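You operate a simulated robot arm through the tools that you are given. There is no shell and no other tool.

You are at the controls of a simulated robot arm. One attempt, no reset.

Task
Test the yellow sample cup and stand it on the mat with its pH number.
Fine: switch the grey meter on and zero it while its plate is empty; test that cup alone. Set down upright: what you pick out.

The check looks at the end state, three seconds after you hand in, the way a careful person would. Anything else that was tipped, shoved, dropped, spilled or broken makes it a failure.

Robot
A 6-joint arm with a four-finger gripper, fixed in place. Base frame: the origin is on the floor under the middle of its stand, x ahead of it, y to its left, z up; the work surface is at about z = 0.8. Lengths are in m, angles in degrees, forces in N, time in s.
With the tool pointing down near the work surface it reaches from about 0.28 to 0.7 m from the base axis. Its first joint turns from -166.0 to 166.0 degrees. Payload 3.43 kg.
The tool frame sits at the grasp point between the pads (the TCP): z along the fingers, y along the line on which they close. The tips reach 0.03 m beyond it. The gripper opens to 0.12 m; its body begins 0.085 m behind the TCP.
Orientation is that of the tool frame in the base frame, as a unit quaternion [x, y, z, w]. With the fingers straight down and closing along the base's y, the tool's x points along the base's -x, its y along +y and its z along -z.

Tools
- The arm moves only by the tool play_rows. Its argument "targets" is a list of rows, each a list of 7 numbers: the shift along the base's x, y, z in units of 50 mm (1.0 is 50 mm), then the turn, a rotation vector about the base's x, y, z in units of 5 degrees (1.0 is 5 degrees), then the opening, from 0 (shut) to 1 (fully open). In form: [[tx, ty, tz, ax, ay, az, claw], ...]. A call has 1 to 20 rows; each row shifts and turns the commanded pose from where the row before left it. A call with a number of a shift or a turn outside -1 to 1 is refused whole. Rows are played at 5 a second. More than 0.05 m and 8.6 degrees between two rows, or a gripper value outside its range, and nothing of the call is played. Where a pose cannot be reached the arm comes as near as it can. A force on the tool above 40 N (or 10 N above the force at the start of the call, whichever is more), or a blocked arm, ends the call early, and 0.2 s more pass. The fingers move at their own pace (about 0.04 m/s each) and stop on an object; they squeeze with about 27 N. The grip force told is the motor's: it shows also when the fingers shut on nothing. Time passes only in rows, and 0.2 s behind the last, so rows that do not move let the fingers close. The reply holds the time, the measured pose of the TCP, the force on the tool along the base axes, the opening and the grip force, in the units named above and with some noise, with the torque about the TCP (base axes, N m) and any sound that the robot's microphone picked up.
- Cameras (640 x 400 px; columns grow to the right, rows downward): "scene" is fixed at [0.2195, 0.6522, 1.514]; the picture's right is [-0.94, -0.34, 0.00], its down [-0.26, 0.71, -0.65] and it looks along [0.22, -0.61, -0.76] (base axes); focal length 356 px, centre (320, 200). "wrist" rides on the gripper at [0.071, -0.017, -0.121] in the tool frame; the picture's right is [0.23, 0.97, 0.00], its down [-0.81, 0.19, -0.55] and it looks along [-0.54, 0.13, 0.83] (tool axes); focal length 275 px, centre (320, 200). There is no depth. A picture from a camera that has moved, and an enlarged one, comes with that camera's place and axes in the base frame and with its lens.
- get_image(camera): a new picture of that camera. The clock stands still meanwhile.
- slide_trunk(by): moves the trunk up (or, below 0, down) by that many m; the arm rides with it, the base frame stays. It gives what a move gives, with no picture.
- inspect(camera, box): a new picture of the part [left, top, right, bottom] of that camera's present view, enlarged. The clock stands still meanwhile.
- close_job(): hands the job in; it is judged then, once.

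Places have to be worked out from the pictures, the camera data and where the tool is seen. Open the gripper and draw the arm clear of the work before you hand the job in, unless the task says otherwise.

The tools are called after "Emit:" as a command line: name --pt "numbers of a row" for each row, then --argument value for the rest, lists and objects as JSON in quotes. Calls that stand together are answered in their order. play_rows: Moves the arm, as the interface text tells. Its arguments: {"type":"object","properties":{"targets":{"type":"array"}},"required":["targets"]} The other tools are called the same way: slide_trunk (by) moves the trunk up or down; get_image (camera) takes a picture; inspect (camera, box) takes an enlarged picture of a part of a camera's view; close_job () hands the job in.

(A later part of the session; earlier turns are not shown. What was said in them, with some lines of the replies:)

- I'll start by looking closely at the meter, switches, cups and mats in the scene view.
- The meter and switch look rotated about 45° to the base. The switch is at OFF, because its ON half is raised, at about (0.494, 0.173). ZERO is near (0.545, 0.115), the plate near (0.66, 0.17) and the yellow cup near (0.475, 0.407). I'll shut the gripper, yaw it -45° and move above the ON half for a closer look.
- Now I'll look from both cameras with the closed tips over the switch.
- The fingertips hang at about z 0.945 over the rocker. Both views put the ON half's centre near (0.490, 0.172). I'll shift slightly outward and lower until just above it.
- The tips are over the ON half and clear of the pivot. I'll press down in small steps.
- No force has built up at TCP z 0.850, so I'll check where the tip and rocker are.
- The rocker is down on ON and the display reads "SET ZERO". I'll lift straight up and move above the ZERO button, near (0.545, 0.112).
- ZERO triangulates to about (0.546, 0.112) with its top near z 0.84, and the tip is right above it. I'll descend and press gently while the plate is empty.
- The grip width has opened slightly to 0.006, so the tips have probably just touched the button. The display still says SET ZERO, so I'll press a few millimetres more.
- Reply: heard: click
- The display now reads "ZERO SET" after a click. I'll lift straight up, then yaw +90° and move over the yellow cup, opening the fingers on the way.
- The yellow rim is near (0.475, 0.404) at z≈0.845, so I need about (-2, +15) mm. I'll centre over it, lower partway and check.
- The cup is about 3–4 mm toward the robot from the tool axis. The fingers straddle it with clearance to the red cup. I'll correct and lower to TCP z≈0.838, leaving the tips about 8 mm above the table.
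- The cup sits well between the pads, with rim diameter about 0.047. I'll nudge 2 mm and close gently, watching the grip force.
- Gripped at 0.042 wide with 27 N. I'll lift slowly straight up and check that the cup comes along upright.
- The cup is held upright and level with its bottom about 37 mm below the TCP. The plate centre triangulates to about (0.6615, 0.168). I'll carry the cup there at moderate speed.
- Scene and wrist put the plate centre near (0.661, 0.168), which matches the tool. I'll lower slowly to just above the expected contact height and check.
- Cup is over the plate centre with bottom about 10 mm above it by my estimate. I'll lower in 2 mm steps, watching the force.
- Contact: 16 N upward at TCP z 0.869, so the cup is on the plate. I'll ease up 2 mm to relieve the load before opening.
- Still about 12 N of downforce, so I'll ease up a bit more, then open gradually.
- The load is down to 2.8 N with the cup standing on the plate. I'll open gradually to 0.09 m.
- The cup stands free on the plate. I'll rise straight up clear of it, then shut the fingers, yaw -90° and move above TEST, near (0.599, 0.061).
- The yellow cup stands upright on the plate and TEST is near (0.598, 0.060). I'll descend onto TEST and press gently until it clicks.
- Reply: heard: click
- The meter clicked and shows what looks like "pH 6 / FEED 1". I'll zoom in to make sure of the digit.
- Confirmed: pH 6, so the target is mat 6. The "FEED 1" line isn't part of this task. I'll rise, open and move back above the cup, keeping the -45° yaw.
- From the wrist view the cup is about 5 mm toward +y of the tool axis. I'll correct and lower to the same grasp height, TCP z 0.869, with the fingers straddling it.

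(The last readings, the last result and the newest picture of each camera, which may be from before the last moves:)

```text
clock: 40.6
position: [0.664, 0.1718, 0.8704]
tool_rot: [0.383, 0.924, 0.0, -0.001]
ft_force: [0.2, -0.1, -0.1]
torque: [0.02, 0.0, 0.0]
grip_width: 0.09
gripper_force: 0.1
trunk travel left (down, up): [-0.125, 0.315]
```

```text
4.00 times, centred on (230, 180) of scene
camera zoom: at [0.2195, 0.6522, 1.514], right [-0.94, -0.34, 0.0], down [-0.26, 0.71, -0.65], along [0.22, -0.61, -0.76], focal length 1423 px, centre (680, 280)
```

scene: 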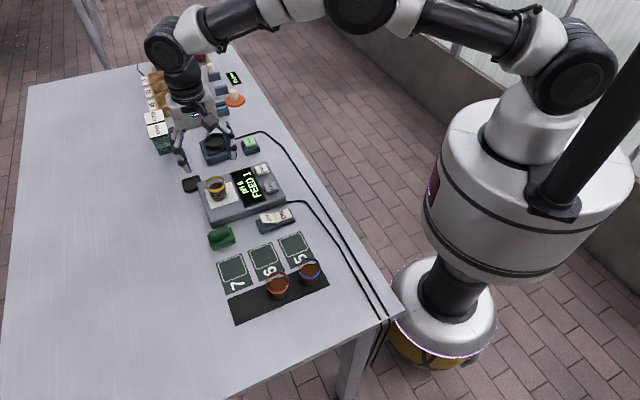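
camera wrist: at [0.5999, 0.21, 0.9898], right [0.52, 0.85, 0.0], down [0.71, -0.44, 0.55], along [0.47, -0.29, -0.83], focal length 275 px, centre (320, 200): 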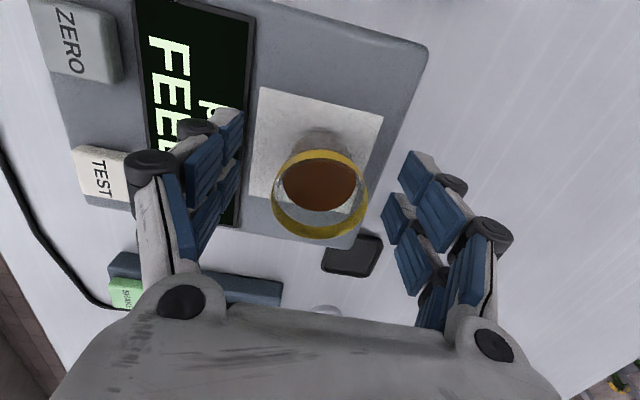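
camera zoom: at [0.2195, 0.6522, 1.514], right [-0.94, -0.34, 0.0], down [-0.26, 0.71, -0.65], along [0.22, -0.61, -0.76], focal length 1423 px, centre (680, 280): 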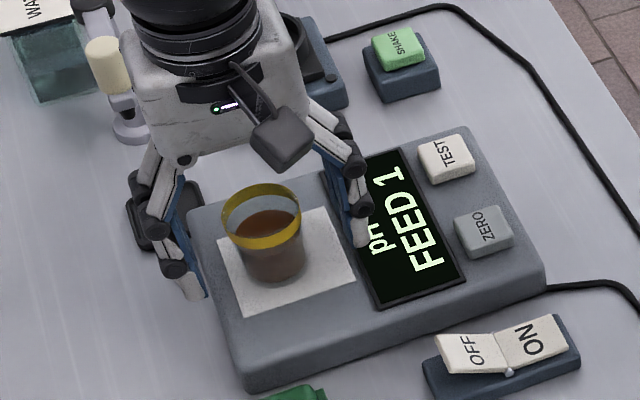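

The cup is centred between the fingers. I'll close gently.

Emit:
play_rows --pt "0 0 0 0 0 0 0.6" --pt "0 0 0 0 0 0 0.5" --pt "0 0 0 0 0 0 0.42" --pt "0 0 0 0 0 0 0.36" --pt "0 0 0 0 0 0 0.32" --pt "0 0 0 0 0 0 0.28" --pt "0 0 0 0 0 0 0.28"

Emit:
get_image --camera "wrist"

```text
clock: 42.2
position: [0.662, 0.172, 0.871]
tool_rot: [0.383, 0.924, -0.001, 0.0]
ft_force: [0.2, -0.2, 0.7]
torque: [0.02, 0.02, 0.01]
grip_width: 0.0409
gripper_force: 27.1
trunk travel left (down, up): [-0.125, 0.315]
```

```text
taken
camera wrist: at [0.5999, 0.21, 0.9901], right [0.52, 0.85, 0.0], down [0.71, -0.44, 0.55], along [0.47, -0.29, -0.83], focal length 275 px, centre (320, 200)
```

wrist: 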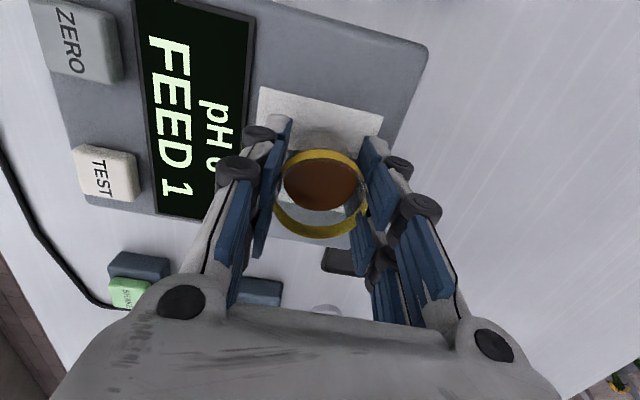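

Gripped at 0.041 with 27 N. I'll lift slowly straight up and check that the cup rises level.

Emit:
play_rows --pt "0 0 0.05 0 0 0 0.25" --pt "0 0 0.1 0 0 0 0.25" --pt "0 0 0.15 0 0 0 0.25" --pt "0 0 0.2 0 0 0 0.25" --pt "0 0 0.25 0 0 0 0.25" --pt "0 0 0.25 0 0 0 0.25" --pt "0 0 0.25 0 0 0 0.25" --pt "0 0 0.15 0 0 0 0.25" --pt "0 0 0.1 0 0 0 0.25" --pt "0 0 0 0 0 0 0.25"

Emit:
get_image --camera "wrist"

Emit:
inspect --camera "scene" --box '[160, 130, 300, 230]'

```text
clock: 44.4
position: [0.6627, 0.1722, 0.9456]
tool_rot: [0.383, 0.924, 0.001, 0.001]
ft_force: [0.5, -0.8, -0.3]
torque: [0.01, 0.01, 0.0]
grip_width: 0.0408
gripper_force: 27.4
trunk travel left (down, up): [-0.125, 0.315]
```

```text
taken
camera wrist: at [0.5996, 0.2102, 1.0659], right [0.52, 0.85, 0.0], down [0.71, -0.44, 0.55], along [0.47, -0.29, -0.83], focal length 275 px, centre (320, 200)
```

wrist: 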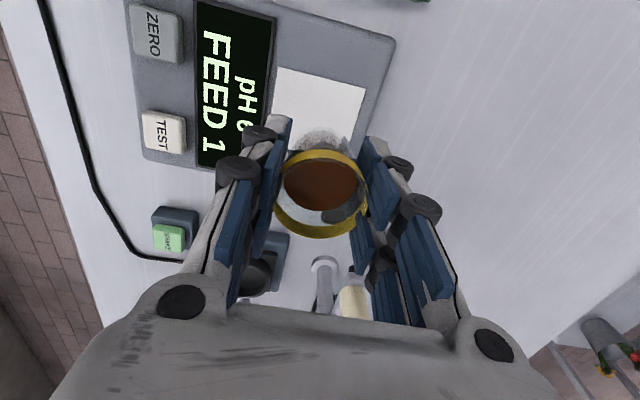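

```text
4.00 times, centred on (230, 180) of scene
camera zoom: at [0.2195, 0.6522, 1.514], right [-0.94, -0.34, 0.0], down [-0.26, 0.71, -0.65], along [0.22, -0.61, -0.76], focal length 1423 px, centre (680, 280)
```

zoom: 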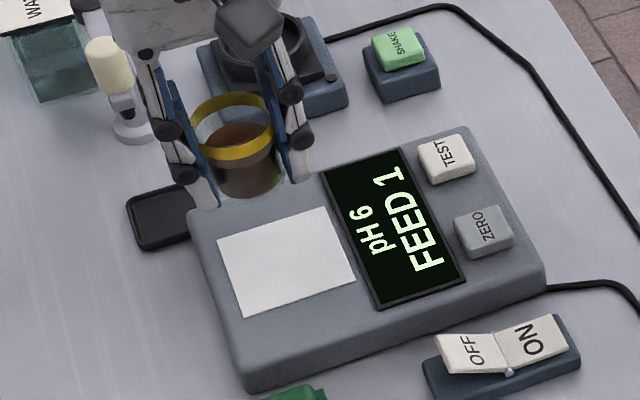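

The cup is level in the grip. I'll carry it to above mat 6, near (0.490, 0.280), at moderate speed.

Emit:
play_rows --pt "-0.051 0.032 0 0 0 0 0.25" --pt "-0.101 0.063 0 0 0 0 0.25" --pt "-0.152 0.095 0 0 0 0 0.25" --pt "-0.203 0.127 0 0 0 0 0.25" --pt "-0.203 0.127 0 0 0 0 0.25" --pt "-0.203 0.127 0 0 0 0 0.25" --pt "-0.203 0.127 0 0 0 0 0.25" --pt "-0.203 0.127 0 0 0 0 0.25" --pt "-0.203 0.127 0 0 0 0 0.25" --pt "-0.203 0.127 0 0 0 0 0.25" --pt "-0.203 0.127 0 0 0 0 0.25" --pt "-0.203 0.127 0 0 0 0 0.25" --pt "-0.203 0.127 0 0 0 0 0.25" --pt "-0.203 0.127 0 0 0 0 0.25" --pt "-0.203 0.127 0 0 0 0 0.25" --pt "-0.203 0.127 0 0 0 0 0.25" --pt "-0.203 0.127 0 0 0 0 0.25" --pt "-0.152 0.095 0 0 0 0 0.25" --pt "-0.101 0.063 0 0 0 0 0.25" --pt "-0.051 0.032 0 0 0 0 0.25"

Emit:
get_image --camera "wrist"

Emit:
inspect --camera "scene" --box '[190, 200, 350, 300]'

```text
clock: 48.6
position: [0.4896, 0.2804, 0.9458]
tool_rot: [0.381, 0.924, 0.0, 0.0]
ft_force: [-1.1, -0.3, -0.7]
torque: [-0.01, 0.0, 0.0]
grip_width: 0.041
gripper_force: 27.1
trunk travel left (down, up): [-0.125, 0.315]
```

```text
taken
camera wrist: at [0.4255, 0.318, 1.0656], right [0.52, 0.85, 0.0], down [0.71, -0.44, 0.55], along [0.47, -0.29, -0.83], focal length 275 px, centre (320, 200)
```

wrist: 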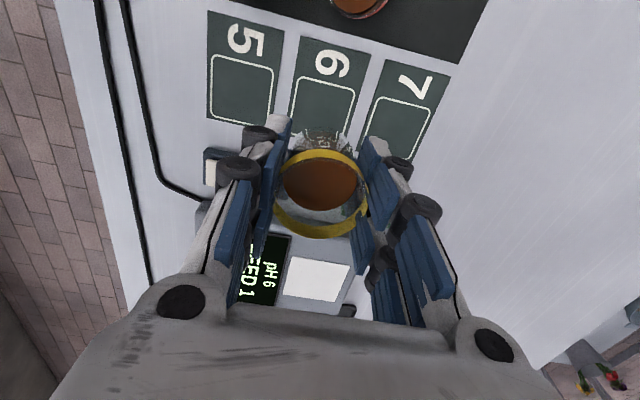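

```text
4.00 times, centred on (270, 250) of scene
camera zoom: at [0.2195, 0.6522, 1.514], right [-0.94, -0.34, 0.0], down [-0.26, 0.71, -0.65], along [0.22, -0.61, -0.76], focal length 1423 px, centre (520, 0)
```

zoom: 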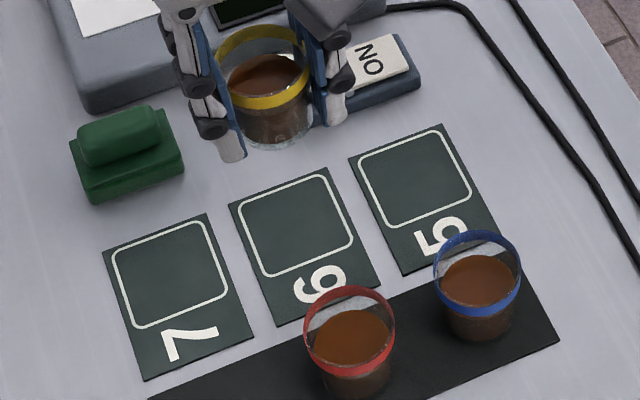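

The tool at (0.4896, 0.2804) matches the centre of mat 6's frame, about (0.490, 0.281). I'll lower slowly to a few millimetres above the expected contact, TCP z≈0.840.

Emit:
play_rows --pt "0.01 0.01 -0.1 0 0 0 0.25" --pt "0 0 -0.2 0 0 0 0.25" --pt "0 0 -0.25 0 0 0 0.25" --pt "0 0 -0.25 0 0 0 0.25" --pt "0 0 -0.25 0 0 0 0.25" --pt "0 0 -0.25 0 0 0 0.25" --pt "0 0 -0.25 0 0 0 0.25" --pt "0 0 -0.2 0 0 0 0.25" --pt "0 0 -0.12 0 0 0 0.25" --pt "0 0 -0.05 0 0 0 0.25" --pt "0 0 0 0 0 0 0.25"

Emit:
inspect --camera "scene" --box '[190, 200, 350, 300]'

Emit:
get_image --camera "wrist"

```text
clock: 51.0
position: [0.49, 0.2803, 0.8497]
tool_rot: [0.382, 0.924, 0.0, 0.0]
ft_force: [0.6, -0.3, -0.3]
torque: [0.02, 0.03, -0.03]
grip_width: 0.0409
gripper_force: 27.4
trunk travel left (down, up): [-0.125, 0.315]
```

```text
4.00 times, centred on (270, 250) of scene
camera zoom: at [0.2195, 0.6522, 1.514], right [-0.94, -0.34, 0.0], down [-0.26, 0.71, -0.65], along [0.22, -0.61, -0.76], focal length 1423 px, centre (520, 0)
```

zoom: 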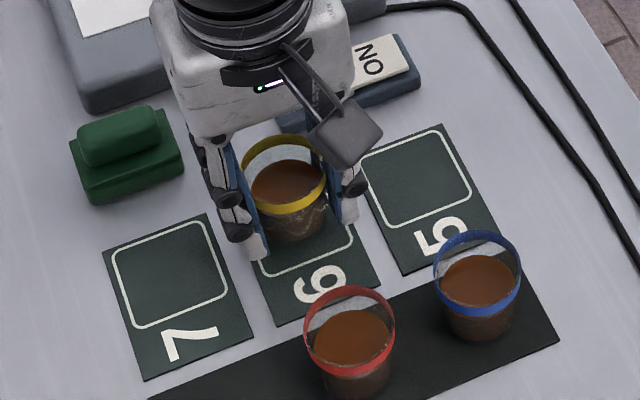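

```text
taken
camera wrist: at [0.4269, 0.3186, 0.9701], right [0.52, 0.85, 0.0], down [0.71, -0.44, 0.55], along [0.47, -0.29, -0.83], focal length 275 px, centre (320, 200)
```

wrist: 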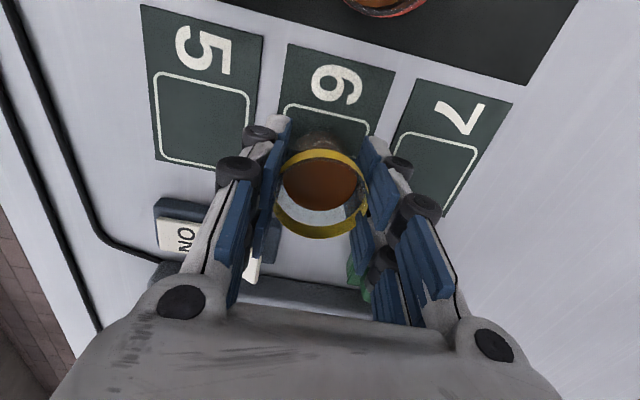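

The cup is over the frame with its bottom roughly 9 mm up. I'll lower in 1.5–2.5 mm steps until contact.

Emit:
play_rows --pt "0.02 -0.02 -0.06 0 0 0 0.25" --pt "0 0 -0.05 0 0 0 0.25" --pt "0 0 -0.03 0 0 0 0.25" --pt "0 0 0 0 0 0 0.25"

```text
clock: 52.0
position: [0.4923, 0.2786, 0.8425]
tool_rot: [0.383, 0.924, 0.0, 0.0]
ft_force: [0.4, -1.0, -0.7]
torque: [0.0, 0.0, -0.03]
grip_width: 0.0407
gripper_force: 26.8
trunk travel left (down, up): [-0.125, 0.315]
```

No contact yet at TCP z 0.8425, so I'll continue in 1 mm steps.

Emit:
play_rows --pt "0 0 -0.025 0 0 0 0.25" --pt "0 0 -0.025 0 0 0 0.25" --pt "0 0 0 0 0 0 0.25"

```text
clock: 52.8
position: [0.4911, 0.2796, 0.8405]
tool_rot: [0.383, 0.924, 0.0, 0.0]
ft_force: [-0.5, -1.6, 6.0]
torque: [-0.04, 0.09, 0.0]
grip_width: 0.041
gripper_force: 26.7
trunk travel left (down, up): [-0.125, 0.315]
```

Contact at 6 N at TCP z 0.8405, right where I expected. I'll ease up about 1 mm and open gradually.

Emit:
play_rows --pt "0 0 0.015 0 0 0 0.25" --pt "0 0 0 0 0 0 0.25" --pt "0 0 0 0 0 0 0.36" --pt "0 0 0 0 0 0 0.42" --pt "0 0 0 0 0 0 0.5" --pt "0 0 0 0 0 0 0.6" --pt "0 0 0 0 0 0 0.7" --pt "0 0 0 0 0 0 0.7" --pt "0 0 0 0 0 0 0.7"

Emit:
get_image --camera "wrist"

Emit:
inspect --camera "scene" --box '[190, 200, 350, 300]'

```text
clock: 54.8
position: [0.4923, 0.2788, 0.8402]
tool_rot: [0.382, 0.924, 0.0, 0.0]
ft_force: [-0.6, -0.8, 0.2]
torque: [-0.03, 0.02, -0.01]
grip_width: 0.084
gripper_force: 0.1
trunk travel left (down, up): [-0.125, 0.315]
```

```text
taken
camera wrist: at [0.4279, 0.3176, 0.9609], right [0.52, 0.85, 0.0], down [0.71, -0.44, 0.55], along [0.47, -0.29, -0.83], focal length 275 px, centre (320, 200)
```

wrist: 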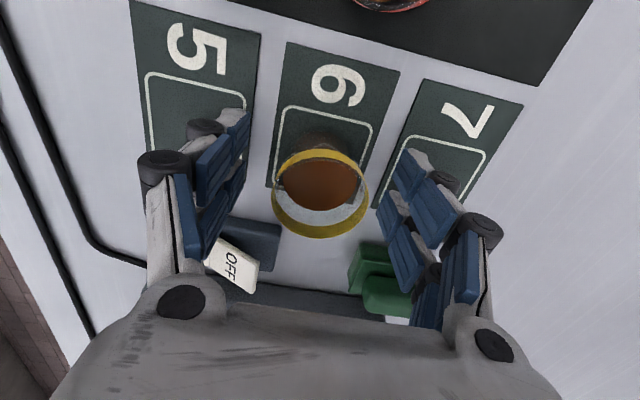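

```text
4.00 times, centred on (270, 250) of scene
camera zoom: at [0.2195, 0.6522, 1.514], right [-0.94, -0.34, 0.0], down [-0.26, 0.71, -0.65], along [0.22, -0.61, -0.76], focal length 1423 px, centre (520, 0)
```

zoom: 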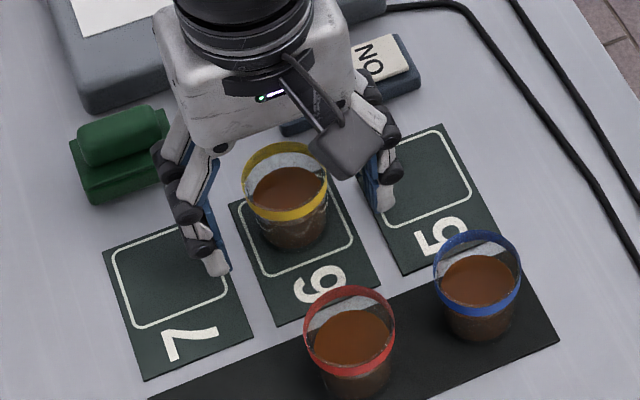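

The cup stands upright inside mat 6's frame and the fingers are clear on both sides. I'll rise straight up and draw away.

Emit:
play_rows --pt "0 0 0.15 0 0 0 0.7" --pt "0 0 0.3 0 0 0 0.7" --pt "0 0 0.5 0 0 0 0.7" --pt "0 0 0.7 0 0 0 0.7" --pt "0 0 0.8 0 0 0 0.7" --pt "0 0 0.8 0 0 0 0.7" --pt "0 0 0.8 0 0 0 0.7" --pt "0 0 0.5 0 0 0 0.8" --pt "0 0 0.3 0 0 0 1.0" --pt "0 0 0 0 0 0 1.0"

Emit:
get_image --camera "scene"

Emit:
get_image --camera "wrist"

Emit:
inspect --camera "scene" --box '[190, 200, 350, 300]'

```text
clock: 57.0
position: [0.4901, 0.2785, 1.0834]
tool_rot: [0.382, 0.924, 0.0, 0.0]
ft_force: [0.3, -0.1, 0.7]
torque: [0.01, -0.01, 0.03]
grip_width: 0.1196
gripper_force: 0.0
trunk travel left (down, up): [-0.125, 0.315]
```

```text
taken
```

scene: 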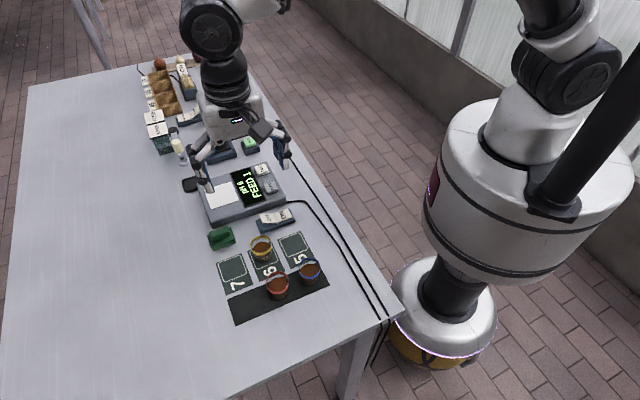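

```text
taken
camera wrist: at [0.427, 0.3161, 1.2026], right [0.52, 0.85, 0.0], down [0.71, -0.44, 0.55], along [0.47, -0.29, -0.83], focal length 275 px, centre (320, 200)
```

wrist: 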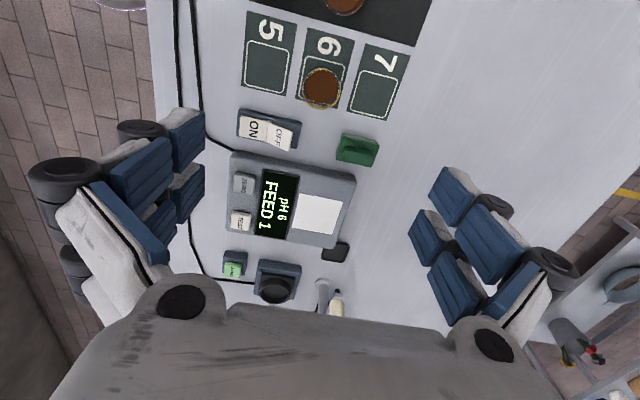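

```text
4.00 times, centred on (270, 250) of scene
camera zoom: at [0.2195, 0.6522, 1.514], right [-0.94, -0.34, 0.0], down [-0.26, 0.71, -0.65], along [0.22, -0.61, -0.76], focal length 1423 px, centre (520, 0)
```

zoom: 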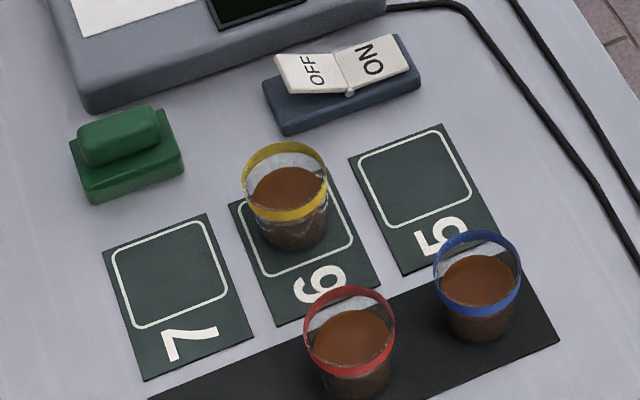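

The yellow cup stands upright in mat 6's frame. The other cups, the meter, the green block and the rest look untouched. I'll draw the open gripper further up and back toward the base before handing in.

Emit:
play_rows --pt "-0.2 -0.4 0.2 0 0 0 1" --pt "-0.3 -0.5 0.3 0 0 0 1" --pt "-0.3 -0.5 0.3 0 0 0 1" --pt "-0.3 -0.5 0.3 0 0 0 1" --pt "-0.2 -0.4 0.2 0 0 0 1" --pt "0 0 0 0 0 0 1" --pt "0 0 0 0 0 0 1"

Emit:
get_image --camera "scene"

```text
clock: 58.6
position: [0.4248, 0.1658, 1.1481]
tool_rot: [0.382, 0.924, -0.001, 0.0]
ft_force: [-0.4, -0.7, 0.3]
torque: [-0.01, -0.01, 0.01]
grip_width: 0.1198
gripper_force: 0.1
trunk travel left (down, up): [-0.125, 0.315]
```

```text
taken
```

scene: 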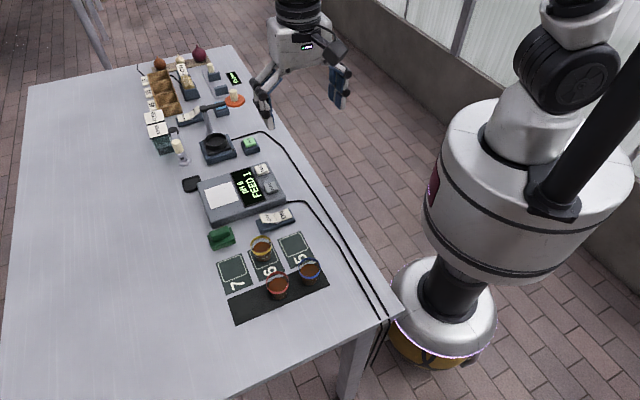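

The arm is clear with the gripper open. The yellow cup is on mat 6, the display still reads pH 6, and everything else looks undisturbed, so I'll hand in the job.

Emit:
close_job

```text
The job is handed in.
```

The yellow cup tested at pH 6 and is standing upright inside the frame on mat 6. I've handed the job in and haven't had a result back.

- **Meter:** I switched it on and zeroed it with the plate empty; the display showed "ZERO SET". I then tested the yellow cup alone on the plate. The meter is still switched on, as the task didn't ask for it to be turned off.
- **Reading:** The display showed "pH 6" with "FEED 1" underneath. I took "FEED 1" as not part of this task and ignored it.
- **Everything else:** In the last pictures the red and blue cups, the green block and the rest of the table look undisturbed. I saw no spills or knocks.
- **Arm:** It finished raised clear of the work with the gripper open.
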